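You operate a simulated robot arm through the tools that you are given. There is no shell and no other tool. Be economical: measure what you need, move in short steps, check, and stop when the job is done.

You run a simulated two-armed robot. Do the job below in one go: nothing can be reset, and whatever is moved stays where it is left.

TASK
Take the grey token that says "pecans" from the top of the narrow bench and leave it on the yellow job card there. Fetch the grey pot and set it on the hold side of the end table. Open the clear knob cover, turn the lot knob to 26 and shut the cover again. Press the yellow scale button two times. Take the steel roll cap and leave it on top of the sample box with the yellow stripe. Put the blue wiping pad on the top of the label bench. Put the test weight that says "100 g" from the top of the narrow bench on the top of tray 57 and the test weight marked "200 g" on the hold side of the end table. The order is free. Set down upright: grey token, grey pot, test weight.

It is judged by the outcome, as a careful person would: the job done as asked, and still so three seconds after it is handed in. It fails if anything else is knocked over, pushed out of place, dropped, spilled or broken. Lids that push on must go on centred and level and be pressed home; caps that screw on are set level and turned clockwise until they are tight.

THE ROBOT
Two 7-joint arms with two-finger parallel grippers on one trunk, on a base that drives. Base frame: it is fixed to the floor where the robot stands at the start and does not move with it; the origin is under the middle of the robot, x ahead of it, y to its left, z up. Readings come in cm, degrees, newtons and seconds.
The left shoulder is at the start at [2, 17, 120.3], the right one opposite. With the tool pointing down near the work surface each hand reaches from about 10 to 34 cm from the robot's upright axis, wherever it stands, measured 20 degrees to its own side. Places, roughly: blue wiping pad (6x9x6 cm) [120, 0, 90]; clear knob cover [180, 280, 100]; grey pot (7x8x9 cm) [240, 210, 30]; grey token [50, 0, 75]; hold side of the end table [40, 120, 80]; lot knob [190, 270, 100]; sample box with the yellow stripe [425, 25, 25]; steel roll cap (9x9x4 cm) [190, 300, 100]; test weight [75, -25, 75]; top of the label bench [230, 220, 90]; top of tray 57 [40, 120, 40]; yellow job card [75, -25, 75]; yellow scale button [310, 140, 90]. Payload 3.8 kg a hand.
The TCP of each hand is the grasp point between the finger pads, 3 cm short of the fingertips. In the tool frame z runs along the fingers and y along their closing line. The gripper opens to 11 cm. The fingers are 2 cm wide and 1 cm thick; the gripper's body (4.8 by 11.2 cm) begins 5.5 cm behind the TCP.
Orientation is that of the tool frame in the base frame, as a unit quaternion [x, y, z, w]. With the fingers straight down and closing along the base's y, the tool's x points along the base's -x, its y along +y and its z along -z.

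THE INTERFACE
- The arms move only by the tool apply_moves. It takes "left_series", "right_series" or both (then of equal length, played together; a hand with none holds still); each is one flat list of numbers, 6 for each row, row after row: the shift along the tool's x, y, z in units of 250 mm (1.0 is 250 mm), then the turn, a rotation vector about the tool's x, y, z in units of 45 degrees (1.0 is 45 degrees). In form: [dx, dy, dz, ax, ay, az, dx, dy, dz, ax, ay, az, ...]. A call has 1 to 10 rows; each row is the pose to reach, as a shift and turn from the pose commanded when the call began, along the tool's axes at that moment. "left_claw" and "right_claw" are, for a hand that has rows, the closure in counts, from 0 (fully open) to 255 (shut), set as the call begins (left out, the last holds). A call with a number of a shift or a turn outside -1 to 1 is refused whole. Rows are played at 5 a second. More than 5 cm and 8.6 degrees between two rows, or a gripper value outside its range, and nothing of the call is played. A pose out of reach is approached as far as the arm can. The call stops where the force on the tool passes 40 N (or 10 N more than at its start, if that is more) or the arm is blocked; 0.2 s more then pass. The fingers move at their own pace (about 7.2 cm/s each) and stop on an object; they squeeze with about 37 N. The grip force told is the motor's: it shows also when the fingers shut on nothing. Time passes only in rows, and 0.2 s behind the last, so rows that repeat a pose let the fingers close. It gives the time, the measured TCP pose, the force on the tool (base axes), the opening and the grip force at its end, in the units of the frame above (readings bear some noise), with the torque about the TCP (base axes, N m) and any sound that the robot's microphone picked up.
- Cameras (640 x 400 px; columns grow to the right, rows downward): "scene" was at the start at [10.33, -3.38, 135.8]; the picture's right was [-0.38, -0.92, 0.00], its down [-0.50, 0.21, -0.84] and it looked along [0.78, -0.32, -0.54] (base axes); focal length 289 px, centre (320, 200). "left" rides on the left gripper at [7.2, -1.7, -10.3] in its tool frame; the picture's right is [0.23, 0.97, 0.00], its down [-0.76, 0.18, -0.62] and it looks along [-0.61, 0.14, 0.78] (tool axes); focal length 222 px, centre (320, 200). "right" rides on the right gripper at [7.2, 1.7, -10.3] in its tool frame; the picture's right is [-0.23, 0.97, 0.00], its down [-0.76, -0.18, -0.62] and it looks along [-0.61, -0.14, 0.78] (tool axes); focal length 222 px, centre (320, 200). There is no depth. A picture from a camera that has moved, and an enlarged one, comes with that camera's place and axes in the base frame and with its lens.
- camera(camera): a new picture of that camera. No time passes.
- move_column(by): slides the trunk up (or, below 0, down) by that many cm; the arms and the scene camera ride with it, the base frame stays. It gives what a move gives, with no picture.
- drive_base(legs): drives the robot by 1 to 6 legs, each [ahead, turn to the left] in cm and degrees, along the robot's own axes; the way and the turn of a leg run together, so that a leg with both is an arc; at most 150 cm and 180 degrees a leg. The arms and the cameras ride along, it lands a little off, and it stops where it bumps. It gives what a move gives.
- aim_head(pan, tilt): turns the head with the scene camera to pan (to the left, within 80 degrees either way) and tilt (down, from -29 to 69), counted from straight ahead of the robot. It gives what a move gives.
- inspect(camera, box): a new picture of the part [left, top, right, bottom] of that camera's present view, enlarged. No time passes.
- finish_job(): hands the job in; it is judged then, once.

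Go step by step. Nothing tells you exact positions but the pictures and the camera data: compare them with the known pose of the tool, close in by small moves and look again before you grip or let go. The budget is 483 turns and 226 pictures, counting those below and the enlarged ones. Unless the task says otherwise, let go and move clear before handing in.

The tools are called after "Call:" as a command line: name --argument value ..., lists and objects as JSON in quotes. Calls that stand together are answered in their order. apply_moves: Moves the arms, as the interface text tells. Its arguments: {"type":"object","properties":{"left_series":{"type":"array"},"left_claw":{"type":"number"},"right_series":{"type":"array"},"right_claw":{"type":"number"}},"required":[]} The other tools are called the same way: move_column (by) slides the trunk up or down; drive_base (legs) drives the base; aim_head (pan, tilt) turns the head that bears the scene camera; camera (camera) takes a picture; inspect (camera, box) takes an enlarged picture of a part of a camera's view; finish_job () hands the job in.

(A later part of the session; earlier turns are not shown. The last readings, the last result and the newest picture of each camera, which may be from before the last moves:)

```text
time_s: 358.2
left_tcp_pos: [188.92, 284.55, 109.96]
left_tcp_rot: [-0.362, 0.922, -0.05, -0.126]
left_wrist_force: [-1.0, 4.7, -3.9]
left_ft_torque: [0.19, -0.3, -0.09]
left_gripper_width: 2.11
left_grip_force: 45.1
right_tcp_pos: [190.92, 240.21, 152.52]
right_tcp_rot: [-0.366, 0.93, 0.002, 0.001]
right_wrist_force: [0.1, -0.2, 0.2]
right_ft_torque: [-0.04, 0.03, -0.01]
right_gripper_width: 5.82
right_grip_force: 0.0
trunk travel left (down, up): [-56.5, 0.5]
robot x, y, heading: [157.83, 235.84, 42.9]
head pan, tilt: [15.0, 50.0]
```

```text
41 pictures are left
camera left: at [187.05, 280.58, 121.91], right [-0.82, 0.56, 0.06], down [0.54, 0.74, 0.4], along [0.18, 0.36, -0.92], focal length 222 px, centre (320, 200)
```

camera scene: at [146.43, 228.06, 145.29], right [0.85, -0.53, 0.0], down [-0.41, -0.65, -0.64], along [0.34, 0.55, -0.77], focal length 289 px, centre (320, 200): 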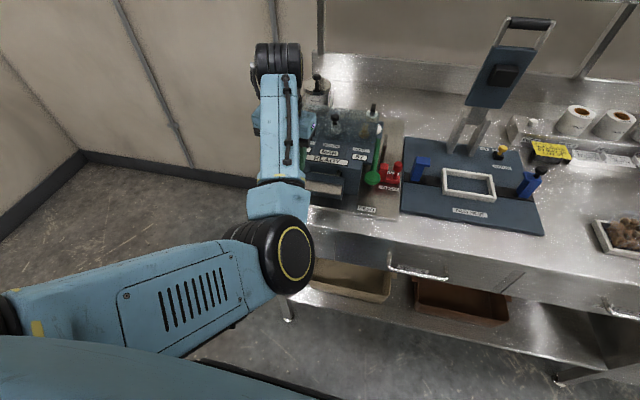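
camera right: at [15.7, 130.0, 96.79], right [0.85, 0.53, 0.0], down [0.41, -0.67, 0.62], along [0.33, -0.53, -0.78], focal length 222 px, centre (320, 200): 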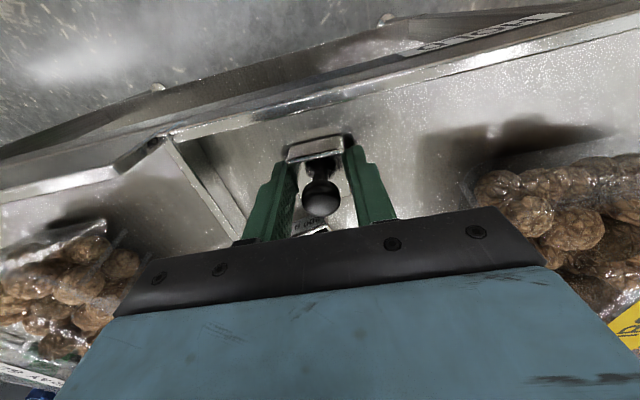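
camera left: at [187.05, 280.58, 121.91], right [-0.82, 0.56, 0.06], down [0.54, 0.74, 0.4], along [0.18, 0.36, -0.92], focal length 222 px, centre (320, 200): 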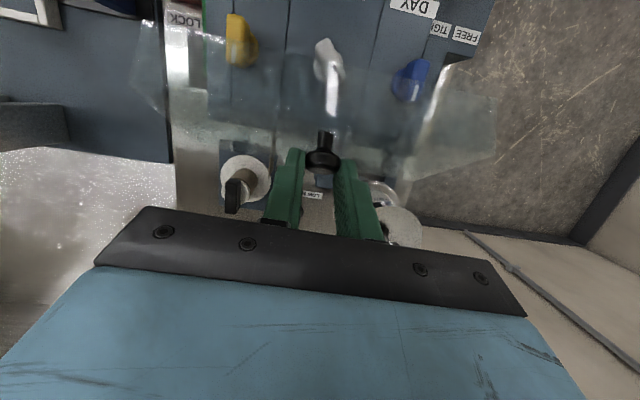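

The cover is now about half open with low forces. Push on: un-lean the hand while moving further back.

Call:
apply_moves --left_series '[-0.03, 0, 0.005, 0, -0.12, 0, -0.06, 0, 0.015, 0, -0.24, 0, -0.1, 0, 0.03, 0, -0.36, 0]'

Call:
drive_base --legs '[[2, 0]]'

Call:
camera --camera "left"

```text
time_s: 359.0
left_tcp_pos: [190.32, 285.79, 108.86]
left_tcp_rot: [-0.365, 0.931, 0.004, 0.007]
left_wrist_force: [0.1, -0.1, 0.1]
left_ft_torque: [0.01, -0.01, -0.01]
left_gripper_width: 0.0
left_grip_force: 37.7
right_tcp_pos: [190.6, 239.67, 152.6]
right_tcp_rot: [-0.366, 0.931, 0.002, 0.003]
right_wrist_force: [0.1, -0.3, -0.3]
right_ft_torque: [0.02, -0.04, 0.0]
right_gripper_width: 5.84
right_grip_force: 0.0
trunk travel left (down, up): [-56.5, 0.5]
robot x, y, heading: [157.98, 236.23, 42.8]
head pan, tilt: [15.0, 50.0]
```

```text
time_s: 359.8
left_tcp_pos: [191.83, 287.12, 108.77]
left_tcp_rot: [-0.365, 0.931, 0.003, 0.006]
left_wrist_force: [-1.3, -0.1, 0.3]
left_ft_torque: [-0.01, 0.03, -0.01]
left_gripper_width: 0.0
left_grip_force: 37.9
right_tcp_pos: [192.06, 241.1, 152.54]
right_tcp_rot: [-0.366, 0.93, 0.003, 0.003]
right_wrist_force: [-0.4, 0.2, -0.3]
right_ft_torque: [0.01, -0.02, 0.03]
right_gripper_width: 5.81
right_grip_force: 0.0
trunk travel left (down, up): [-56.5, 0.5]
robot x, y, heading: [158.96, 237.66, 42.9]
head pan, tilt: [15.0, 50.0]
```

```text
40 pictures are left
camera left: at [187.61, 280.96, 119.05], right [-0.83, 0.56, 0.0], down [0.43, 0.64, 0.63], along [0.36, 0.53, -0.77], focal length 222 px, centre (320, 200)
```

left: 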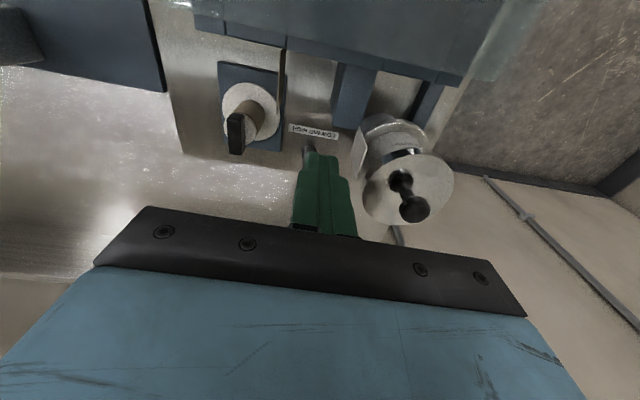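

Call:
inspect --camera "scene" --box '[220, 120, 420, 300]'

```text
2.22 times, centred on (320, 210) of scene
camera zoom: at [164.76, 245.11, 159.81], right [0.85, -0.53, 0.0], down [-0.41, -0.65, -0.64], along [0.34, 0.55, -0.76], focal length 642 px, centre (320, 178)
```

zoom: 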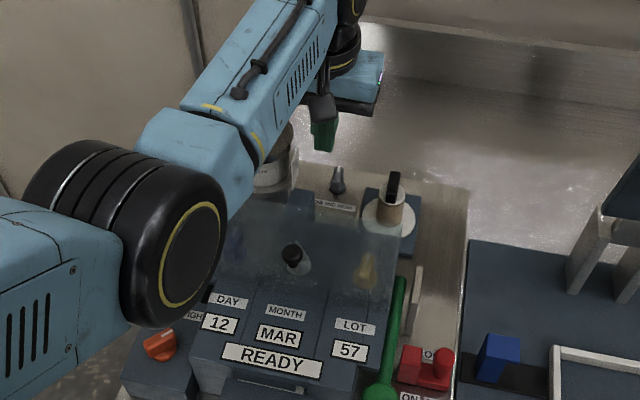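

Cover fell shut on the slip, but the recipe works: vertical grip, slight lean, and the base for the long travel. I'll back up for more base travel and repeat.

Call:
apply_moves --left_series '[0, 0, -0.1, 0, 0, 0, 0, 0, -0.2, 0, 0, 0]' --left_claw 139

Call:
drive_base --legs '[[-12, 0]]'

Call:
move_column --by -4

Call:
camera --camera "left"

```text
time_s: 360.4
left_tcp_pos: [191.92, 287.21, 113.71]
left_tcp_rot: [-0.365, 0.931, 0.002, 0.005]
left_wrist_force: [-0.3, -0.1, 0.2]
left_ft_torque: [-0.01, 0.04, -0.01]
left_gripper_width: 5.02
left_grip_force: 0.1
right_tcp_pos: [192.26, 241.35, 152.61]
right_tcp_rot: [-0.367, 0.93, 0.003, 0.002]
right_wrist_force: [1.0, 0.1, 0.3]
right_ft_torque: [-0.02, 0.0, 0.01]
right_gripper_width: 5.8
right_grip_force: 0.0
trunk travel left (down, up): [-56.5, 0.5]
robot x, y, heading: [159.12, 237.22, 42.8]
head pan, tilt: [15.0, 50.0]
```

```text
time_s: 361.7
left_tcp_pos: [183.07, 279.17, 113.58]
left_tcp_rot: [-0.366, 0.931, 0.003, 0.005]
left_wrist_force: [-0.1, -0.3, 0.0]
left_ft_torque: [-0.02, 0.0, 0.0]
left_gripper_width: 5.0
left_grip_force: 0.1
right_tcp_pos: [183.57, 233.3, 152.55]
right_tcp_rot: [-0.366, 0.93, 0.003, 0.001]
right_wrist_force: [-0.2, -0.3, 0.2]
right_ft_torque: [0.0, 0.01, -0.02]
right_gripper_width: 5.82
right_grip_force: 0.1
trunk travel left (down, up): [-56.5, 0.5]
robot x, y, heading: [150.22, 228.97, 43.1]
head pan, tilt: [15.0, 50.0]
```

```text
time_s: 362.5
left_tcp_pos: [183.18, 279.16, 109.75]
left_tcp_rot: [-0.366, 0.931, 0.003, 0.006]
left_wrist_force: [-0.7, 0.0, 1.1]
left_ft_torque: [-0.01, 0.0, 0.01]
left_gripper_width: 5.01
left_grip_force: 0.0
right_tcp_pos: [183.53, 233.16, 148.69]
right_tcp_rot: [-0.367, 0.93, 0.002, 0.002]
right_wrist_force: [0.1, -0.6, -0.1]
right_ft_torque: [-0.04, 0.02, -0.01]
right_gripper_width: 5.83
right_grip_force: 0.1
trunk travel left (down, up): [-52.5, 4.5]
robot x, y, heading: [150.63, 228.98, 43.2]
head pan, tilt: [15.0, 50.0]
```

```text
38 pictures are left
camera left: at [179.02, 272.96, 119.94], right [-0.83, 0.56, 0.0], down [0.43, 0.64, 0.63], along [0.35, 0.52, -0.77], focal length 222 px, centre (320, 200)
```

left: 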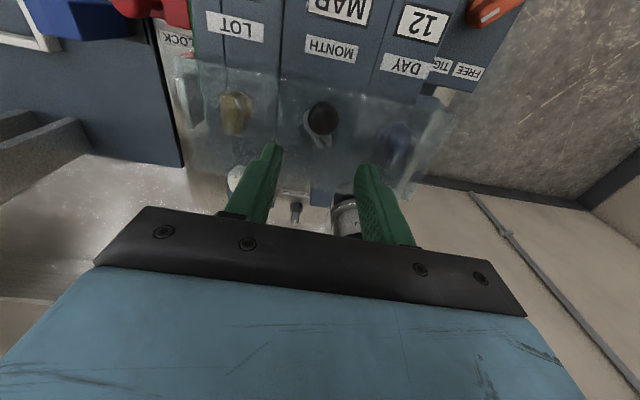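

Call:
apply_moves --left_series '[0.05, -0.005, 0, 0, 0, 0, 0.088, -0.01, 0.05, 0, 0, 0, 0.088, -0.01, 0.12, 0, 0, 0, 0.088, -0.01, 0.176, 0, 0, 0]'

Call:
apply_moves --left_series '[0, 0, 0, 0, 0, 0, 0, 0, 0, 0, 0, 0, 0, 0, 0, 0, 0, 0]' --left_claw 255

Call:
apply_moves --left_series '[-0.02, 0, -0.04, 0, 0, 0, -0.05, 0, -0.075, 0, 0.04, 0, -0.09, 0, -0.105, 0, 0.1, 0]'

Call:
apply_moves --left_series '[0, 0, -0.01, 0, 0.08, 0, -0.02, 0, -0.025, 0, 0.16, 0]'

```text
time_s: 363.5
left_tcp_pos: [181.77, 277.33, 105.48]
left_tcp_rot: [-0.365, 0.931, 0.004, 0.008]
left_wrist_force: [-0.6, 1.0, 6.8]
left_ft_torque: [-0.12, -0.08, -0.04]
left_gripper_width: 5.02
left_grip_force: 0.1
right_tcp_pos: [183.35, 233.07, 148.56]
right_tcp_rot: [-0.367, 0.93, 0.003, 0.003]
right_wrist_force: [0.8, 0.3, 0.1]
right_ft_torque: [0.03, 0.01, 0.02]
right_gripper_width: 5.83
right_grip_force: 0.1
trunk travel left (down, up): [-52.5, 4.5]
robot x, y, heading: [150.53, 229.47, 43.1]
head pan, tilt: [15.0, 50.0]
```

```text
time_s: 364.3
left_tcp_pos: [181.79, 277.46, 105.44]
left_tcp_rot: [-0.366, 0.93, 0.004, 0.007]
left_wrist_force: [0.2, 0.2, 13.5]
left_ft_torque: [0.09, -0.17, 0.0]
left_gripper_width: 2.09
left_grip_force: 45.0
right_tcp_pos: [183.49, 233.1, 148.63]
right_tcp_rot: [-0.367, 0.93, 0.003, 0.002]
right_wrist_force: [-0.4, -0.6, -0.9]
right_ft_torque: [0.01, -0.02, 0.02]
right_gripper_width: 5.83
right_grip_force: 0.1
trunk travel left (down, up): [-52.5, 4.5]
robot x, y, heading: [150.45, 229.1, 43.0]
head pan, tilt: [15.0, 50.0]
```

```text
time_s: 365.1
left_tcp_pos: [183.18, 278.92, 107.67]
left_tcp_rot: [-0.366, 0.93, -0.012, -0.034]
left_wrist_force: [-8.8, -4.4, -10.8]
left_ft_torque: [-0.91, 1.02, -0.01]
left_gripper_width: 2.11
left_grip_force: 44.8
right_tcp_pos: [183.44, 233.28, 148.62]
right_tcp_rot: [-0.366, 0.931, 0.002, 0.002]
right_wrist_force: [0.2, -0.5, -0.3]
right_ft_torque: [-0.02, 0.0, 0.01]
right_gripper_width: 5.82
right_grip_force: 0.0
trunk travel left (down, up): [-52.5, 4.5]
robot x, y, heading: [150.88, 229.03, 42.9]
head pan, tilt: [15.0, 50.0]
```

```text
time_s: 365.7
left_tcp_pos: [183.71, 279.31, 108.36]
left_tcp_rot: [-0.364, 0.927, -0.034, -0.087]
left_wrist_force: [15.1, 14.0, -21.8]
left_ft_torque: [0.64, -0.71, -0.06]
left_gripper_width: 2.14
left_grip_force: 45.1
left hand out of reach, approached as far as the arm can: row 2
right_tcp_pos: [184.1, 233.69, 148.46]
right_tcp_rot: [-0.366, 0.931, 0.001, 0.0]
right_wrist_force: [0.2, -0.8, 0.1]
right_ft_torque: [0.01, -0.01, 0.01]
right_gripper_width: 5.81
right_grip_force: 0.1
trunk travel left (down, up): [-52.5, 4.5]
robot x, y, heading: [150.74, 228.83, 42.6]
head pan, tilt: [15.0, 50.0]
```

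Holding. Now drive in 2 cm increments, adding a bit of lift.

Call:
drive_base --legs '[[2.5, 0]]'

Call:
apply_moves --left_series '[0, 0, -0.01, 0, 0.1, 0, 0, 0, -0.02, 0, 0.18, 0]'

Call:
drive_base --legs '[[3, 0]]'

Call:
drive_base --legs '[[2.5, 0]]'

```text
time_s: 366.5
left_tcp_pos: [185.08, 280.57, 109.0]
left_tcp_rot: [-0.363, 0.927, -0.032, -0.086]
left_wrist_force: [-7.8, -3.0, 16.9]
left_ft_torque: [-0.13, 0.11, -0.07]
left_gripper_width: 2.12
left_grip_force: 45.0
right_tcp_pos: [185.19, 234.77, 148.64]
right_tcp_rot: [-0.367, 0.93, 0.003, 0.002]
right_wrist_force: [0.4, 0.1, -0.2]
right_ft_torque: [-0.03, 0.0, 0.0]
right_gripper_width: 5.82
right_grip_force: 0.0
trunk travel left (down, up): [-52.5, 4.5]
robot x, y, heading: [152.43, 230.76, 43.2]
head pan, tilt: [15.0, 50.0]
```

```text
time_s: 367.1
left_tcp_pos: [183.29, 279.01, 110.09]
left_tcp_rot: [-0.36, 0.918, -0.062, -0.156]
left_wrist_force: [3.5, -5.6, 2.2]
left_ft_torque: [0.39, 0.15, -0.15]
left_gripper_width: 0.02
left_grip_force: 38.1
left hand out of reach, approached as far as the arm can: row 1, 2
right_tcp_pos: [185.57, 234.68, 148.62]
right_tcp_rot: [-0.366, 0.931, 0.003, 0.002]
right_wrist_force: [-0.5, 1.1, 0.0]
right_ft_torque: [0.03, -0.02, -0.01]
right_gripper_width: 5.84
right_grip_force: 0.1
trunk travel left (down, up): [-52.5, 4.5]
robot x, y, heading: [152.17, 230.99, 43.1]
head pan, tilt: [15.0, 50.0]
```

```text
time_s: 368.0
left_tcp_pos: [184.6, 281.39, 110.64]
left_tcp_rot: [-0.361, 0.918, -0.057, -0.155]
left_wrist_force: [-4.5, -1.0, 12.7]
left_ft_torque: [0.07, 0.13, -0.03]
left_gripper_width: 0.02
left_grip_force: 37.4
right_tcp_pos: [187.08, 236.58, 148.51]
right_tcp_rot: [-0.368, 0.93, 0.003, 0.002]
right_wrist_force: [-0.5, -0.4, 0.2]
right_ft_torque: [0.02, 0.02, 0.04]
right_gripper_width: 5.82
right_grip_force: 0.0
trunk travel left (down, up): [-52.5, 4.5]
robot x, y, heading: [154.06, 232.62, 42.9]
head pan, tilt: [15.0, 50.0]
stopped in leg 1: the force on the tool passed its limit at 56 N (the readings are from after the stop); the commanded pose is now the measured one
```

```text
time_s: 368.9
left_tcp_pos: [186.41, 283.06, 111.41]
left_tcp_rot: [-0.362, 0.917, -0.058, -0.155]
left_wrist_force: [-3.7, -0.8, 22.8]
left_ft_torque: [-0.3, 0.28, -0.12]
left_gripper_width: 0.0
left_grip_force: 37.9
right_tcp_pos: [188.76, 238.09, 148.62]
right_tcp_rot: [-0.367, 0.93, 0.002, 0.003]
right_wrist_force: [0.9, 0.2, 0.1]
right_ft_torque: [-0.02, 0.05, 0.01]
right_gripper_width: 5.82
right_grip_force: 0.1
trunk travel left (down, up): [-52.5, 4.5]
robot x, y, heading: [155.56, 234.13, 42.8]
head pan, tilt: [15.0, 50.0]
stopped in leg 1: the force on the tool passed its limit at 51 N (the readings are from after the stop); the commanded pose is now the measured one
```

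Call:
camera --camera "left"

```text
37 pictures are left
camera left: at [185.23, 279.51, 123.48], right [-0.82, 0.57, 0.08], down [0.56, 0.76, 0.34], along [0.13, 0.33, -0.94], focal length 222 px, centre (320, 200)
```

left: 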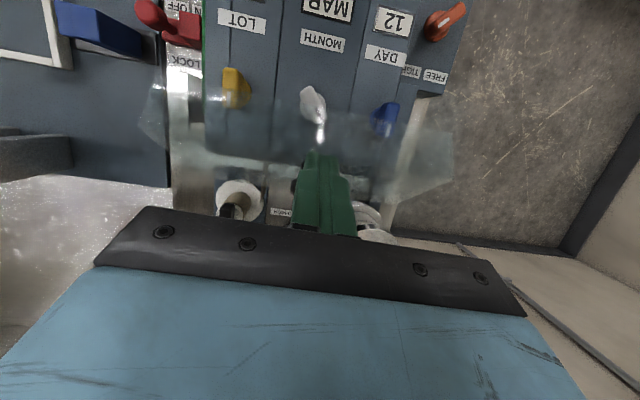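

The closed fingers are now propping the cover partly open from the handle's front side. Ease up slightly and keep pushing with the base.

Call:
apply_moves --left_series '[0, 0, -0.02, 0, 0, 0]'

Call:
camera --camera "left"

```text
time_s: 369.4
left_tcp_pos: [186.4, 283.02, 111.37]
left_tcp_rot: [-0.361, 0.917, -0.058, -0.157]
left_wrist_force: [-2.6, 0.9, 4.2]
left_ft_torque: [-0.03, 0.07, -0.02]
left_gripper_width: 0.0
left_grip_force: 37.2
right_tcp_pos: [188.69, 238.27, 148.53]
right_tcp_rot: [-0.367, 0.93, 0.003, 0.002]
right_wrist_force: [0.2, 0.2, 0.1]
right_ft_torque: [0.0, -0.01, 0.0]
right_gripper_width: 5.82
right_grip_force: 0.1
trunk travel left (down, up): [-52.5, 4.5]
robot x, y, heading: [155.96, 234.01, 43.1]
head pan, tilt: [15.0, 50.0]
```

```text
36 pictures are left
camera left: at [185.26, 279.54, 123.51], right [-0.82, 0.57, 0.08], down [0.56, 0.76, 0.34], along [0.13, 0.32, -0.94], focal length 222 px, centre (320, 200)
```

left: 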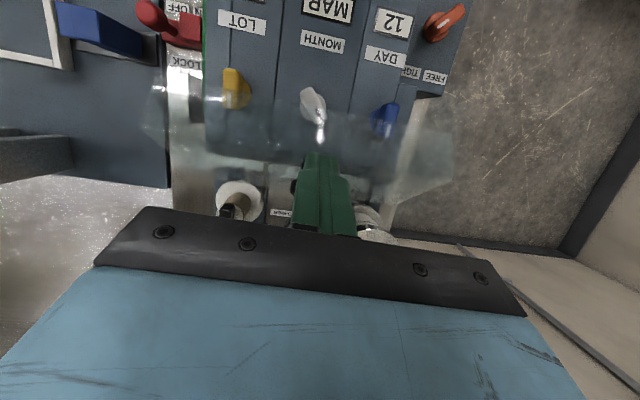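

Call:
drive_base --legs '[[3, 0]]'

Call:
camera --camera "left"

```text
time_s: 370.2
left_tcp_pos: [188.39, 284.78, 111.4]
left_tcp_rot: [-0.362, 0.917, -0.058, -0.156]
left_wrist_force: [0.2, 1.0, 7.0]
left_ft_torque: [-0.07, 0.02, -0.06]
left_gripper_width: 0.0
left_grip_force: 37.3
right_tcp_pos: [190.65, 239.91, 148.58]
right_tcp_rot: [-0.368, 0.93, 0.004, 0.004]
right_wrist_force: [-0.8, 0.9, 0.8]
right_ft_torque: [-0.02, 0.0, -0.01]
right_gripper_width: 5.81
right_grip_force: 0.0
trunk travel left (down, up): [-52.5, 4.5]
robot x, y, heading: [157.81, 235.95, 43.0]
head pan, tilt: [15.0, 50.0]
```

```text
35 pictures are left
camera left: at [187.24, 281.32, 123.67], right [-0.82, 0.57, 0.08], down [0.56, 0.76, 0.34], along [0.13, 0.32, -0.94], focal length 222 px, centre (320, 200)
```

left: 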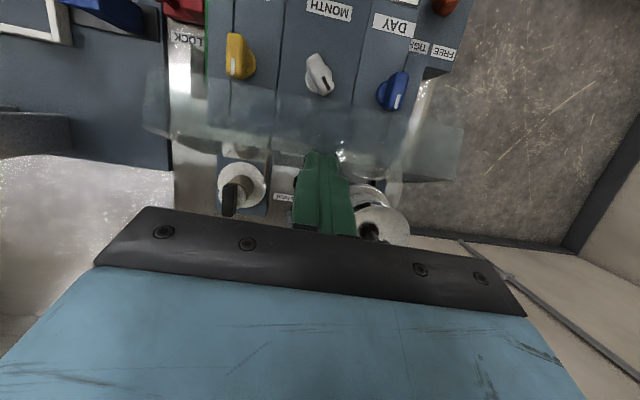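

Working. Push 3 cm more.

Call:
drive_base --legs '[[3, 0]]'

Call:
camera --camera "left"

```text
time_s: 371.0
left_tcp_pos: [190.64, 286.87, 111.58]
left_tcp_rot: [-0.361, 0.918, -0.058, -0.156]
left_wrist_force: [0.5, -0.5, 0.3]
left_ft_torque: [0.02, -0.01, -0.01]
left_gripper_width: 0.0
left_grip_force: 38.1
right_tcp_pos: [192.79, 241.77, 148.72]
right_tcp_rot: [-0.367, 0.93, 0.003, 0.004]
right_wrist_force: [0.3, 0.3, -0.3]
right_ft_torque: [0.03, -0.01, -0.01]
right_gripper_width: 5.82
right_grip_force: 0.0
trunk travel left (down, up): [-52.5, 4.5]
robot x, y, heading: [160.19, 238.0, 42.9]
head pan, tilt: [15.0, 50.0]
```

```text
34 pictures are left
camera left: at [189.38, 283.32, 123.7], right [-0.82, 0.57, 0.08], down [0.56, 0.76, 0.34], along [0.13, 0.32, -0.94], focal length 222 px, centre (320, 200)
```

left: 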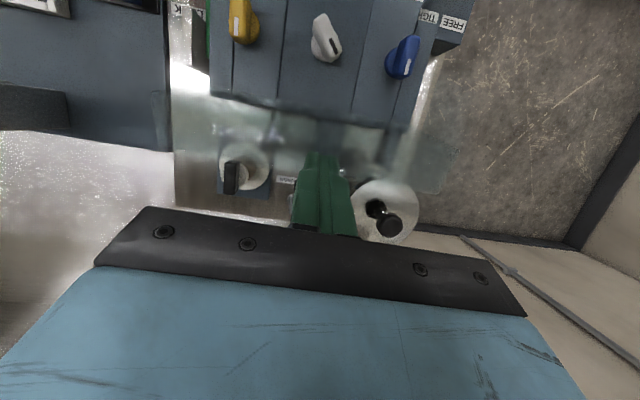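

The cover has swung fully open and stays. Now back up 10 cm, straighten the hand, and position over the yellow LOT knob at about (188.7, 273.2).

Call:
apply_moves --left_series '[0, 0, -0.12, 0, 0, 0]'

Call:
drive_base --legs '[[-10, 0]]'

Call:
apply_moves --left_series '[0, -0.08, 0, 0, -0.12, 0, 0, -0.16, 0, 0, -0.25, 0, 0, -0.25, 0, 0, -0.4, 0]' --left_claw 139

Call:
camera --camera "left"

```text
time_s: 371.4
left_tcp_pos: [190.78, 287.18, 114.33]
left_tcp_rot: [-0.361, 0.918, -0.057, -0.157]
left_wrist_force: [0.0, -0.1, -0.5]
left_ft_torque: [0.07, -0.01, 0.01]
left_gripper_width: 0.0
left_grip_force: 37.9
left hand out of reach, approached as far as the arm can: row 1
right_tcp_pos: [192.88, 241.88, 148.64]
right_tcp_rot: [-0.367, 0.93, 0.004, 0.005]
right_wrist_force: [-0.4, -0.1, 0.4]
right_ft_torque: [0.02, -0.05, 0.04]
right_gripper_width: 5.8
right_grip_force: 0.1
trunk travel left (down, up): [-52.5, 4.5]
robot x, y, heading: [159.94, 238.38, 42.8]
head pan, tilt: [15.0, 50.0]
```

```text
time_s: 372.6
left_tcp_pos: [183.88, 280.69, 114.21]
left_tcp_rot: [-0.363, 0.917, -0.058, -0.157]
left_wrist_force: [-0.2, -0.1, 0.3]
left_ft_torque: [0.01, 0.04, -0.01]
left_gripper_width: 0.0
left_grip_force: 37.9
right_tcp_pos: [185.58, 235.23, 148.68]
right_tcp_rot: [-0.368, 0.93, 0.003, 0.004]
right_wrist_force: [-0.2, -0.6, -0.7]
right_ft_torque: [-0.02, 0.0, -0.02]
right_gripper_width: 5.83
right_grip_force: 0.0
trunk travel left (down, up): [-52.5, 4.5]
robot x, y, heading: [152.73, 231.28, 43.0]
head pan, tilt: [15.0, 50.0]
```

```text
time_s: 373.4
left_tcp_pos: [191.97, 277.94, 113.46]
left_tcp_rot: [-0.366, 0.931, -0.001, -0.012]
left_wrist_force: [-0.5, -0.5, 0.1]
left_ft_torque: [-0.02, 0.03, -0.02]
left_gripper_width: 5.01
left_grip_force: 0.1
left hand out of reach, approached as far as the arm can: row 1, 2, 3
right_tcp_pos: [185.7, 235.23, 148.58]
right_tcp_rot: [-0.367, 0.93, 0.004, 0.004]
right_wrist_force: [0.4, -0.1, 1.2]
right_ft_torque: [0.05, 0.01, -0.02]
right_gripper_width: 5.83
right_grip_force: 0.0
trunk travel left (down, up): [-52.5, 4.5]
robot x, y, heading: [152.76, 231.18, 42.9]
head pan, tilt: [15.0, 50.0]
```

```text
33 pictures are left
camera left: at [188.2, 271.93, 123.96], right [-0.83, 0.56, 0.01], down [0.45, 0.66, 0.61], along [0.33, 0.51, -0.79], focal length 222 px, centre (320, 200)
```

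left: 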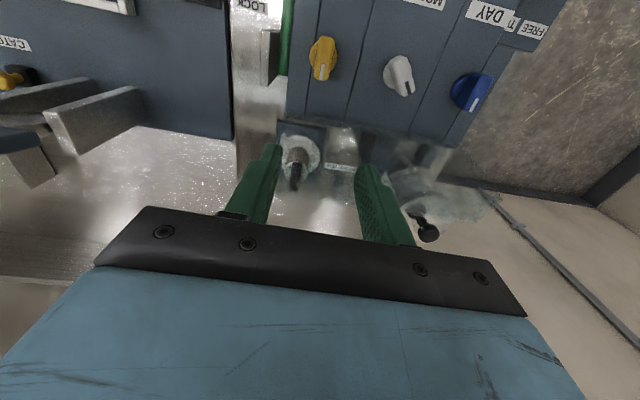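

Cover is open; all knobs accessible. Move above the LOT knob.

Call:
apply_moves --left_series '[0.1, -0.02, 0.1, 0, 0, 0, 0.204, -0.04, 0.2, 0, 0, 0, 0.204, -0.04, 0.3, 0, 0, 0]'

Call:
camera --camera "left"

```text
time_s: 374.2
left_tcp_pos: [191.15, 275.02, 105.23]
left_tcp_rot: [-0.366, 0.931, -0.003, -0.011]
left_wrist_force: [-0.2, 0.1, -0.4]
left_ft_torque: [0.01, 0.0, -0.04]
left_gripper_width: 5.01
left_grip_force: 0.0
left hand out of reach, approached as far as the arm can: row 1, 2, 3
right_tcp_pos: [185.58, 235.29, 148.59]
right_tcp_rot: [-0.367, 0.93, 0.004, 0.003]
right_wrist_force: [-0.2, 0.7, -0.8]
right_ft_torque: [0.0, 0.0, 0.03]
right_gripper_width: 5.81
right_grip_force: 0.1
trunk travel left (down, up): [-52.5, 4.5]
robot x, y, heading: [152.97, 231.22, 43.0]
head pan, tilt: [15.0, 50.0]
```

```text
32 pictures are left
camera left: at [187.36, 269.09, 115.74], right [-0.83, 0.56, 0.01], down [0.45, 0.66, 0.61], along [0.33, 0.51, -0.79], focal length 222 px, centre (320, 200)
```

left: 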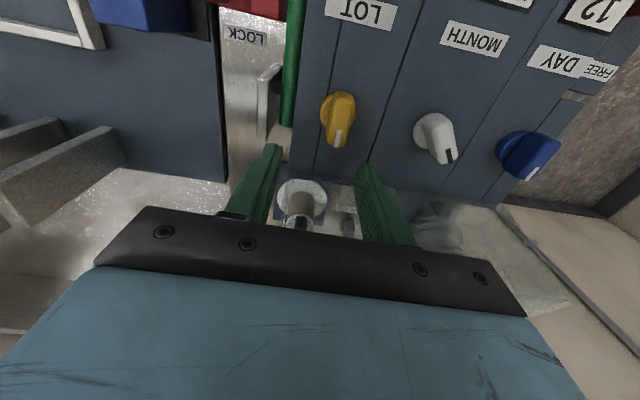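

Call:
drive_base --legs '[[-5, 0]]'

Call:
apply_moves --left_series '[0, 0, 0, 0, 0, 0]'

```text
time_s: 375.1
left_tcp_pos: [187.58, 271.74, 105.21]
left_tcp_rot: [-0.365, 0.931, -0.001, -0.012]
left_wrist_force: [-0.1, -0.4, -0.5]
left_ft_torque: [0.01, -0.02, 0.0]
left_gripper_width: 4.99
left_grip_force: 0.0
right_tcp_pos: [182.03, 231.89, 148.66]
right_tcp_rot: [-0.368, 0.93, 0.002, 0.003]
right_wrist_force: [0.4, -0.3, -0.2]
right_ft_torque: [0.04, 0.03, 0.03]
right_gripper_width: 5.83
right_grip_force: 0.0
trunk travel left (down, up): [-52.5, 4.5]
robot x, y, heading: [148.9, 227.97, 43.2]
head pan, tilt: [15.0, 50.0]
```

```text
time_s: 375.5
left_tcp_pos: [187.71, 271.79, 105.19]
left_tcp_rot: [-0.365, 0.931, -0.001, -0.013]
left_wrist_force: [0.0, 0.8, -0.3]
left_ft_torque: [0.02, 0.02, 0.0]
left_gripper_width: 5.01
left_grip_force: 0.1
right_tcp_pos: [182.36, 232.08, 148.62]
right_tcp_rot: [-0.367, 0.93, 0.002, 0.001]
right_wrist_force: [-0.3, -0.4, 0.1]
right_ft_torque: [0.01, 0.05, -0.04]
right_gripper_width: 5.83
right_grip_force: 0.1
trunk travel left (down, up): [-52.5, 4.5]
robot x, y, heading: [149.43, 227.95, 42.9]
head pan, tilt: [15.0, 50.0]
```

Call:
apply_moves --left_series '[-0.06, 0.02, 0.04, 0, 0, 0, -0.112, 0.044, 0.12, 0, 0, 0]'

Call:
camera --camera "left"

```text
time_s: 376.1
left_tcp_pos: [186.32, 273.31, 103.09]
left_tcp_rot: [-0.366, 0.931, 0.0, -0.013]
left_wrist_force: [-0.1, 0.2, 0.4]
left_ft_torque: [0.02, 0.02, 0.0]
left_gripper_width: 5.0
left_grip_force: 0.0
left hand out of reach, approached as far as the arm can: row 1, 2
right_tcp_pos: [182.18, 231.99, 148.57]
right_tcp_rot: [-0.368, 0.93, 0.003, 0.003]
right_wrist_force: [0.1, 0.6, -0.3]
right_ft_torque: [-0.02, -0.02, 0.0]
right_gripper_width: 5.82
right_grip_force: 0.1
trunk travel left (down, up): [-52.5, 4.5]
robot x, y, heading: [149.43, 228.08, 43.4]
head pan, tilt: [15.0, 50.0]
```

```text
31 pictures are left
camera left: at [182.45, 267.29, 113.66], right [-0.83, 0.56, 0.01], down [0.45, 0.66, 0.61], along [0.33, 0.51, -0.8], focal length 222 px, centre (320, 200)
```

left: 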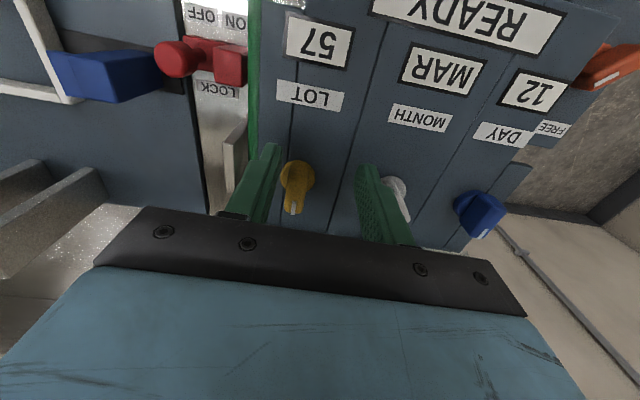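

Lower the trunk relative to the hand to extend reach.

Call:
apply_moves --left_series '[0, 0, -0.13, 0, 0, 0, 0, 0, -0.26, 0, 0, 0, 0, 0, -0.4, 0, 0, 0]'

Call:
move_column --by -10

Call:
apply_moves --left_series '[0, 0, 0, 0, 0, 0]'

```text
time_s: 376.9
left_tcp_pos: [188.35, 274.19, 112.88]
left_tcp_rot: [-0.366, 0.93, -0.001, -0.013]
left_wrist_force: [-0.9, 0.4, 0.4]
left_ft_torque: [0.02, -0.01, -0.01]
left_gripper_width: 5.02
left_grip_force: 0.1
left hand out of reach, approached as far as the arm can: row 1, 2, 3
right_tcp_pos: [182.11, 231.92, 148.56]
right_tcp_rot: [-0.367, 0.93, 0.004, 0.004]
right_wrist_force: [-0.9, -0.3, 0.1]
right_ft_torque: [0.02, -0.02, 0.0]
right_gripper_width: 5.84
right_grip_force: 0.1
trunk travel left (down, up): [-52.5, 4.5]
robot x, y, heading: [148.98, 228.03, 42.6]
head pan, tilt: [15.0, 50.0]
```

```text
time_s: 378.2
left_tcp_pos: [188.3, 274.4, 102.78]
left_tcp_rot: [-0.365, 0.931, -0.001, -0.013]
left_wrist_force: [0.7, -0.6, 0.2]
left_ft_torque: [0.02, 0.0, 0.03]
left_gripper_width: 4.99
left_grip_force: 0.1
right_tcp_pos: [182.14, 231.93, 138.65]
right_tcp_rot: [-0.368, 0.93, 0.003, 0.003]
right_wrist_force: [-0.4, -0.2, -0.1]
right_ft_torque: [-0.01, -0.01, 0.0]
right_gripper_width: 5.81
right_grip_force: 0.1
trunk travel left (down, up): [-42.5, 14.5]
robot x, y, heading: [149.23, 227.91, 43.2]
head pan, tilt: [15.0, 50.0]
```

```text
time_s: 378.6
left_tcp_pos: [188.45, 274.21, 102.79]
left_tcp_rot: [-0.366, 0.93, -0.002, -0.013]
left_wrist_force: [0.3, 0.5, 0.1]
left_ft_torque: [-0.01, -0.01, 0.01]
left_gripper_width: 5.02
left_grip_force: 0.1
right_tcp_pos: [182.26, 231.99, 138.62]
right_tcp_rot: [-0.368, 0.93, 0.003, 0.003]
right_wrist_force: [0.3, 0.4, 0.9]
right_ft_torque: [0.01, 0.02, -0.02]
right_gripper_width: 5.85
right_grip_force: 0.1
trunk travel left (down, up): [-42.5, 14.5]
robot x, y, heading: [149.15, 227.91, 42.9]
head pan, tilt: [15.0, 50.0]
```

Call:
apply_moves --left_series '[-0.035, -0.008, 0.02, 0, 0, 0]'

Call:
camera --camera "left"

```text
time_s: 379.0
left_tcp_pos: [188.34, 274.21, 102.43]
left_tcp_rot: [-0.366, 0.93, -0.001, -0.014]
left_wrist_force: [-0.7, 0.0, 0.5]
left_ft_torque: [0.0, 0.02, -0.04]
left_gripper_width: 5.01
left_grip_force: 0.1
left hand out of reach, approached as far as the arm can: row 1
right_tcp_pos: [182.11, 231.87, 138.62]
right_tcp_rot: [-0.368, 0.93, 0.003, 0.002]
right_wrist_force: [0.5, 1.1, -1.0]
right_ft_torque: [-0.01, 0.04, -0.03]
right_gripper_width: 5.82
right_grip_force: 0.1
trunk travel left (down, up): [-42.5, 14.5]
robot x, y, heading: [148.99, 227.96, 43.1]
head pan, tilt: [15.0, 50.0]
```

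```text
30 pictures are left
camera left: at [184.57, 268.36, 112.99], right [-0.83, 0.56, 0.01], down [0.45, 0.66, 0.6], along [0.33, 0.51, -0.8], focal length 222 px, centre (320, 200)
```

left: 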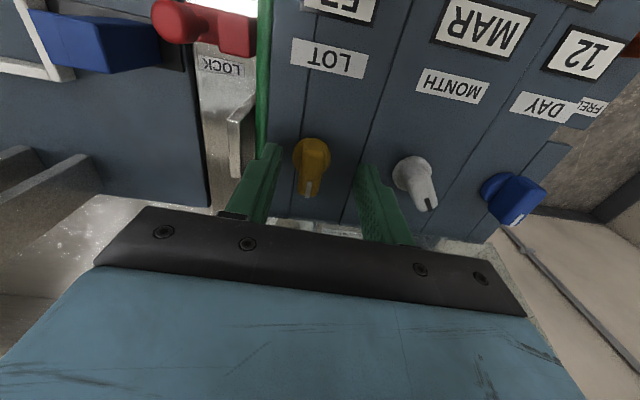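

Knob is ~1.3 cm ahead; nudge the base forward 1.5 cm and trim sideways.

Call:
drive_base --legs '[[1.5, 0]]'

Call:
apply_moves --left_series '[0, -0.015, 0.03, 0, 0, 0, 0, -0.026, 0.07, 0, 0, 0]'

Call:
inspect --camera "left" --box '[200, 20, 440, 240]'

```text
time_s: 379.8
left_tcp_pos: [189.4, 275.18, 102.54]
left_tcp_rot: [-0.366, 0.931, -0.002, -0.013]
left_wrist_force: [-0.2, 0.0, 0.5]
left_ft_torque: [0.0, -0.01, 0.0]
left_gripper_width: 5.01
left_grip_force: 0.0
right_tcp_pos: [183.1, 232.85, 138.62]
right_tcp_rot: [-0.368, 0.93, 0.004, 0.003]
right_wrist_force: [-0.2, 0.2, 0.7]
right_ft_torque: [-0.01, 0.01, -0.02]
right_gripper_width: 5.85
right_grip_force: 0.1
trunk travel left (down, up): [-42.5, 14.5]
robot x, y, heading: [150.09, 229.15, 42.9]
head pan, tilt: [15.0, 50.0]
```

```text
time_s: 380.4
left_tcp_pos: [189.5, 274.67, 101.28]
left_tcp_rot: [-0.367, 0.93, 0.001, -0.007]
left_wrist_force: [-5.0, 1.9, 29.0]
left_ft_torque: [-0.32, -0.57, -0.17]
left_gripper_width: 4.79
left_grip_force: 0.0
left hand out of reach, approached as far as the arm can: row 2
right_tcp_pos: [182.79, 232.72, 138.8]
right_tcp_rot: [-0.367, 0.93, 0.003, 0.004]
right_wrist_force: [-0.2, 0.0, 0.1]
right_ft_torque: [0.03, -0.01, -0.01]
right_gripper_width: 5.81
right_grip_force: 0.2
trunk travel left (down, up): [-42.5, 14.5]
robot x, y, heading: [150.26, 228.58, 42.9]
head pan, tilt: [15.0, 50.0]
```

```text
1.82 times, centred on (320, 130) of left
camera zoom: at [185.63, 268.7, 111.87], right [-0.83, 0.56, 0.01], down [0.44, 0.65, 0.62], along [0.34, 0.51, -0.79], focal length 404 px, centre (320, 327)
```

zoom: 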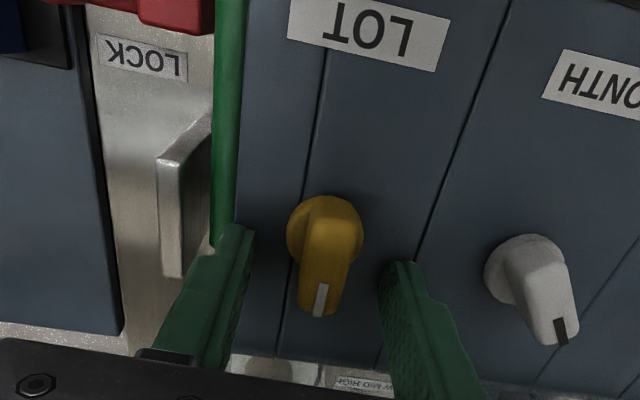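

Tips touch the panel (z≈98.3). Raise slightly and centre on the knob's axis, then grip.

Call:
apply_moves --left_series '[0.02, 0, -0.03, 0, 0, 0, 0.055, 0.003, -0.03, 0, 0, 0]'

Call:
inspect --camera "left" --box '[200, 20, 440, 240]'

```text
time_s: 381.0
left_tcp_pos: [189.56, 274.71, 101.39]
left_tcp_rot: [-0.367, 0.93, 0.0, -0.011]
left_wrist_force: [5.2, 15.1, 19.0]
left_ft_torque: [0.16, -0.58, 0.49]
left_gripper_width: 4.63
left_grip_force: 0.1
left hand out of reach, approached as far as the arm can: row 1, 2
right_tcp_pos: [183.09, 233.02, 138.73]
right_tcp_rot: [-0.367, 0.93, 0.003, 0.004]
right_wrist_force: [1.0, 0.0, 0.0]
right_ft_torque: [-0.01, -0.01, 0.0]
right_gripper_width: 5.8
right_grip_force: 0.0
trunk travel left (down, up): [-42.5, 14.5]
robot x, y, heading: [150.33, 228.77, 43.3]
head pan, tilt: [15.0, 50.0]
```

```text
1.82 times, centred on (320, 130) of left
camera zoom: at [185.78, 268.66, 111.95], right [-0.83, 0.56, 0.01], down [0.45, 0.66, 0.61], along [0.33, 0.51, -0.79], focal length 404 px, centre (320, 327)
```

zoom: 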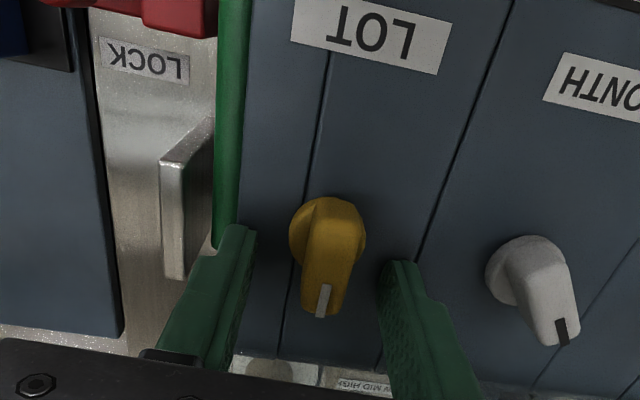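

Call:
move_column --by 1

Call:
drive_base --legs '[[-1.3, 0]]'

Call:
inspect --camera "left" --box '[200, 20, 440, 240]'

```text
time_s: 381.6
left_tcp_pos: [189.46, 274.2, 102.08]
left_tcp_rot: [-0.366, 0.931, -0.002, -0.015]
left_wrist_force: [-0.1, -0.3, 0.6]
left_ft_torque: [-0.01, -0.02, 0.03]
left_gripper_width: 5.01
left_grip_force: 0.0
right_tcp_pos: [183.12, 232.99, 139.56]
right_tcp_rot: [-0.367, 0.93, 0.003, 0.004]
right_wrist_force: [-0.5, -0.8, 0.1]
right_ft_torque: [0.03, 0.01, 0.01]
right_gripper_width: 5.83
right_grip_force: 0.0
trunk travel left (down, up): [-43.5, 13.5]
robot x, y, heading: [150.56, 228.7, 43.0]
head pan, tilt: [15.0, 50.0]
```

```text
time_s: 382.3
left_tcp_pos: [188.68, 273.56, 102.28]
left_tcp_rot: [-0.366, 0.93, -0.001, -0.014]
left_wrist_force: [0.1, -0.5, 0.3]
left_ft_torque: [0.03, -0.02, 0.03]
left_gripper_width: 5.03
left_grip_force: 0.0
right_tcp_pos: [182.24, 232.0, 139.57]
right_tcp_rot: [-0.367, 0.93, 0.003, 0.002]
right_wrist_force: [0.3, 0.1, 0.5]
right_ft_torque: [-0.01, 0.04, -0.03]
right_gripper_width: 5.8
right_grip_force: 0.1
trunk travel left (down, up): [-43.5, 13.5]
robot x, y, heading: [149.73, 227.94, 43.1]
head pan, tilt: [15.0, 50.0]
```

```text
1.82 times, centred on (320, 130) of left
camera zoom: at [184.86, 267.6, 112.78], right [-0.83, 0.56, 0.01], down [0.45, 0.66, 0.6], along [0.33, 0.51, -0.8], focal length 404 px, centre (320, 327)
```

zoom: 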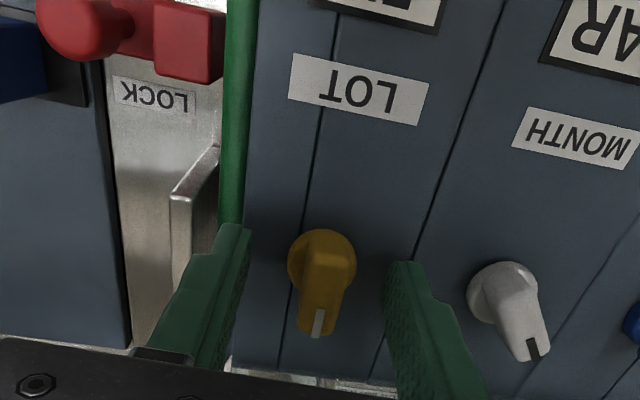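

Call:
apply_moves --left_series '[-0.03, 0, 0.01, 0, 0, 0, -0.03, 0, 0.025, 0, 0, 0]'

Call:
apply_moves --left_series '[0, 0, 0, 0, 0, 0, 0, 0, 0, 0, 0, 0, 0, 0, 0, 0, 0, 0]' --left_claw 255

Call:
inspect --camera "left" --box '[200, 0, 440, 220]'

```text
time_s: 382.9
left_tcp_pos: [188.5, 273.64, 101.98]
left_tcp_rot: [-0.367, 0.93, -0.001, -0.014]
left_wrist_force: [0.1, 0.3, 1.1]
left_ft_torque: [0.03, -0.02, 0.03]
left_gripper_width: 5.01
left_grip_force: 0.0
left hand out of reach, approached as far as the arm can: row 1, 2
right_tcp_pos: [182.17, 231.95, 139.7]
right_tcp_rot: [-0.366, 0.93, 0.003, 0.004]
right_wrist_force: [-0.6, -0.3, -0.2]
right_ft_torque: [0.04, -0.02, -0.02]
right_gripper_width: 5.83
right_grip_force: 0.0
trunk travel left (down, up): [-43.5, 13.5]
robot x, y, heading: [149.33, 228.14, 43.0]
head pan, tilt: [15.0, 50.0]
```

```text
time_s: 383.7
left_tcp_pos: [188.53, 273.65, 101.78]
left_tcp_rot: [-0.367, 0.93, -0.002, -0.014]
left_wrist_force: [1.3, -0.3, -1.9]
left_ft_torque: [0.0, -0.09, 0.03]
left_gripper_width: 2.58
left_grip_force: 45.6
right_tcp_pos: [182.39, 232.05, 139.56]
right_tcp_rot: [-0.367, 0.93, 0.003, 0.003]
right_wrist_force: [0.2, 0.8, 0.7]
right_ft_torque: [0.01, -0.03, 0.0]
right_gripper_width: 5.8
right_grip_force: 0.2
trunk travel left (down, up): [-43.5, 13.5]
robot x, y, heading: [149.38, 228.09, 42.8]
head pan, tilt: [15.0, 50.0]
```

```text
1.82 times, centred on (320, 110) of left
camera zoom: at [184.77, 267.73, 112.39], right [-0.83, 0.56, 0.01], down [0.45, 0.66, 0.6], along [0.33, 0.51, -0.8], focal length 404 px, centre (320, 364)
```

zoom: 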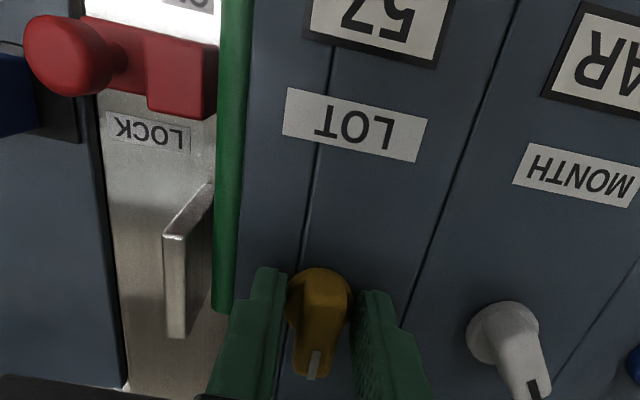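

Gripped the knob. Turn counter-clockwise ~22° and read the display.

Call:
apply_moves --left_series '[0, 0, 0, 0, 0, -0.12, 0, 0, 0, 0, 0, -0.25, 0, 0, 0, 0, 0, -0.38, 0, 0, 0, 0, 0, -0.5]'

Call:
inspect --camera "left" --box '[160, 0, 480, 220]'

```text
time_s: 384.7
left_tcp_pos: [188.74, 273.51, 101.81]
left_tcp_rot: [-0.541, 0.841, 0.002, -0.013]
left_wrist_force: [9.1, -0.6, 3.2]
left_ft_torque: [-1.15, 0.13, -0.06]
left_gripper_width: 2.59
left_grip_force: 44.8
right_tcp_pos: [182.29, 232.03, 139.63]
right_tcp_rot: [-0.366, 0.93, 0.003, 0.003]
right_wrist_force: [0.6, 0.5, -0.3]
right_ft_torque: [0.02, 0.02, -0.03]
right_gripper_width: 5.82
right_grip_force: 0.1
trunk travel left (down, up): [-43.5, 13.5]
robot x, y, heading: [149.28, 227.77, 42.9]
head pan, tilt: [15.0, 50.0]
```

```text
1.82 times, centred on (320, 110) of left
camera zoom: at [187.54, 266.53, 112.34], right [-0.98, 0.2, 0.02], down [0.17, 0.77, 0.61], along [0.1, 0.6, -0.79], focal length 404 px, centre (320, 364)
```

zoom: 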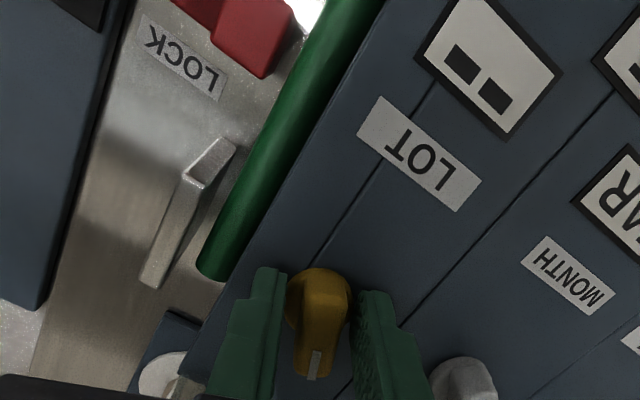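

Display is blank between detents. Turn another ~10°.

Call:
apply_moves --left_series '[0, 0, 0, 0, 0, -0.11, 0, 0, 0, 0, 0, -0.22]'

Call:
inspect --camera "left" --box '[380, 0, 540, 110]'

```text
time_s: 385.3
left_tcp_pos: [188.71, 273.55, 101.81]
left_tcp_rot: [-0.611, 0.792, 0.002, -0.013]
left_wrist_force: [12.0, -1.6, 4.4]
left_ft_torque: [-1.12, -0.21, -0.03]
left_gripper_width: 2.56
left_grip_force: 44.9
right_tcp_pos: [182.34, 231.92, 139.59]
right_tcp_rot: [-0.366, 0.931, 0.003, 0.004]
right_wrist_force: [0.3, -0.3, -0.9]
right_ft_torque: [-0.01, 0.01, 0.01]
right_gripper_width: 5.83
right_grip_force: 0.1
trunk travel left (down, up): [-43.5, 13.5]
robot x, y, heading: [149.39, 228.09, 43.0]
head pan, tilt: [15.0, 50.0]
```

```text
3.64 times, centred on (460, 55) of left
camera zoom: at [188.87, 266.36, 112.31], right [-1.0, 0.03, 0.02], down [0.03, 0.79, 0.61], along [0.0, 0.61, -0.79], focal length 808 px, centre (-189, 727)
```

zoom: 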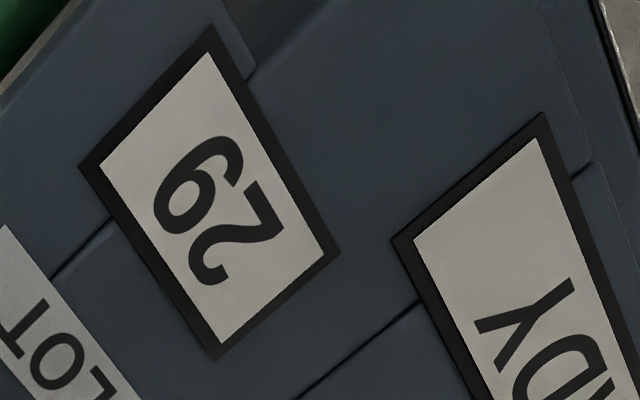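

Call:
inspect --camera "left" --box '[430, 20, 486, 60]'

```text
10.00 times, centred on (458, 40) of left
camera zoom: at [188.87, 266.36, 112.31], right [-1.0, 0.03, 0.02], down [0.03, 0.79, 0.61], along [0.0, 0.61, -0.79], focal length 2221 px, centre (-1060, 1800)
```

zoom: 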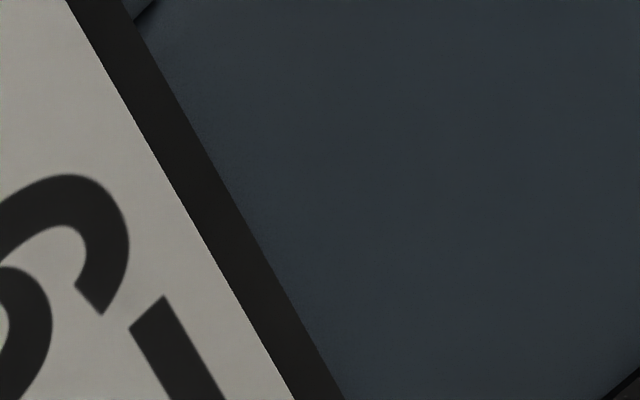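

That reads 29. Turn one more detent (~32°) the same way.

Call:
apply_moves --left_series '[0, 0, 0, 0, 0, -0.15, 0, 0, 0, 0, 0, -0.3, 0, 0, 0, 0, 0, -0.45, 0, 0, 0, 0, 0, -0.6, 0, 0, 0, 0, 0, -0.7]'

Call:
camera --camera "left"

```text
time_s: 386.5
left_tcp_pos: [188.91, 273.56, 101.82]
left_tcp_rot: [0.803, -0.596, -0.004, 0.011]
left_wrist_force: [24.5, -0.5, 11.1]
left_ft_torque: [-1.06, -1.02, -0.09]
left_gripper_width: 2.55
left_grip_force: 45.4
right_tcp_pos: [182.53, 231.85, 139.55]
right_tcp_rot: [-0.366, 0.931, 0.004, 0.002]
right_wrist_force: [-0.8, 0.0, 0.1]
right_ft_torque: [0.01, 0.0, -0.03]
right_gripper_width: 5.82
right_grip_force: 0.1
trunk travel left (down, up): [-43.5, 13.5]
robot x, y, heading: [149.8, 228.02, 43.0]
head pan, tilt: [15.0, 50.0]
```

```text
22 pictures are left
camera left: at [192.92, 267.35, 112.21], right [-0.87, -0.5, 0.02], down [-0.38, 0.68, 0.62], along [-0.33, 0.53, -0.78], focal length 222 px, centre (320, 200)
```

left: 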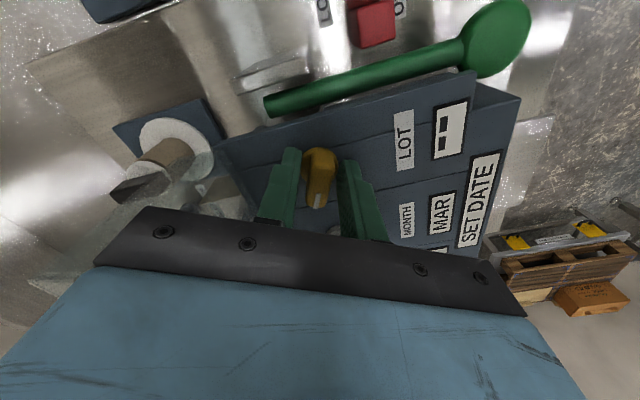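

Between detents. Turn ~8° more and read.

Call:
apply_moves --left_series '[0, 0, 0, 0, 0, -0.09, 0, 0, 0, 0, 0, -0.18]'

Call:
inspect --camera "left" --box '[400, 80, 520, 270]'

```text
time_s: 387.1
left_tcp_pos: [188.83, 273.55, 101.93]
left_tcp_rot: [0.843, -0.538, -0.005, 0.01]
left_wrist_force: [25.8, -1.0, 11.7]
left_ft_torque: [-0.85, -1.18, -0.04]
left_gripper_width: 2.54
left_grip_force: 45.0
right_tcp_pos: [182.42, 231.97, 139.57]
right_tcp_rot: [-0.365, 0.931, 0.004, 0.002]
right_wrist_force: [0.3, -0.4, -0.3]
right_ft_torque: [-0.01, 0.01, 0.01]
right_gripper_width: 5.81
right_grip_force: 0.0
trunk travel left (down, up): [-43.5, 13.5]
robot x, y, heading: [149.36, 228.16, 43.3]
head pan, tilt: [15.0, 50.0]
```

```text
2.11 times, centred on (460, 175) of left
camera zoom: at [193.82, 267.95, 112.19], right [-0.79, -0.62, 0.02], down [-0.47, 0.62, 0.63], along [-0.4, 0.48, -0.78], focal length 468 px, centre (25, 253)
```

zoom: 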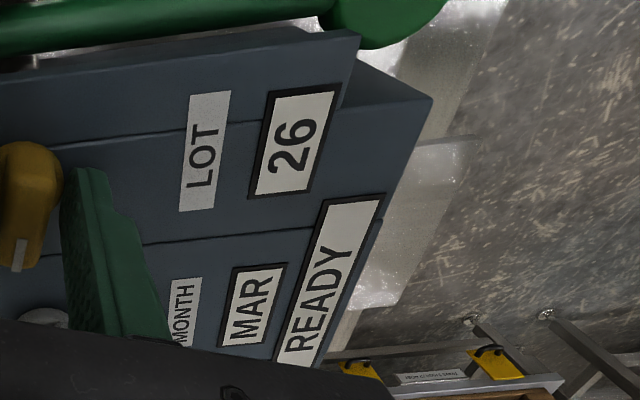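

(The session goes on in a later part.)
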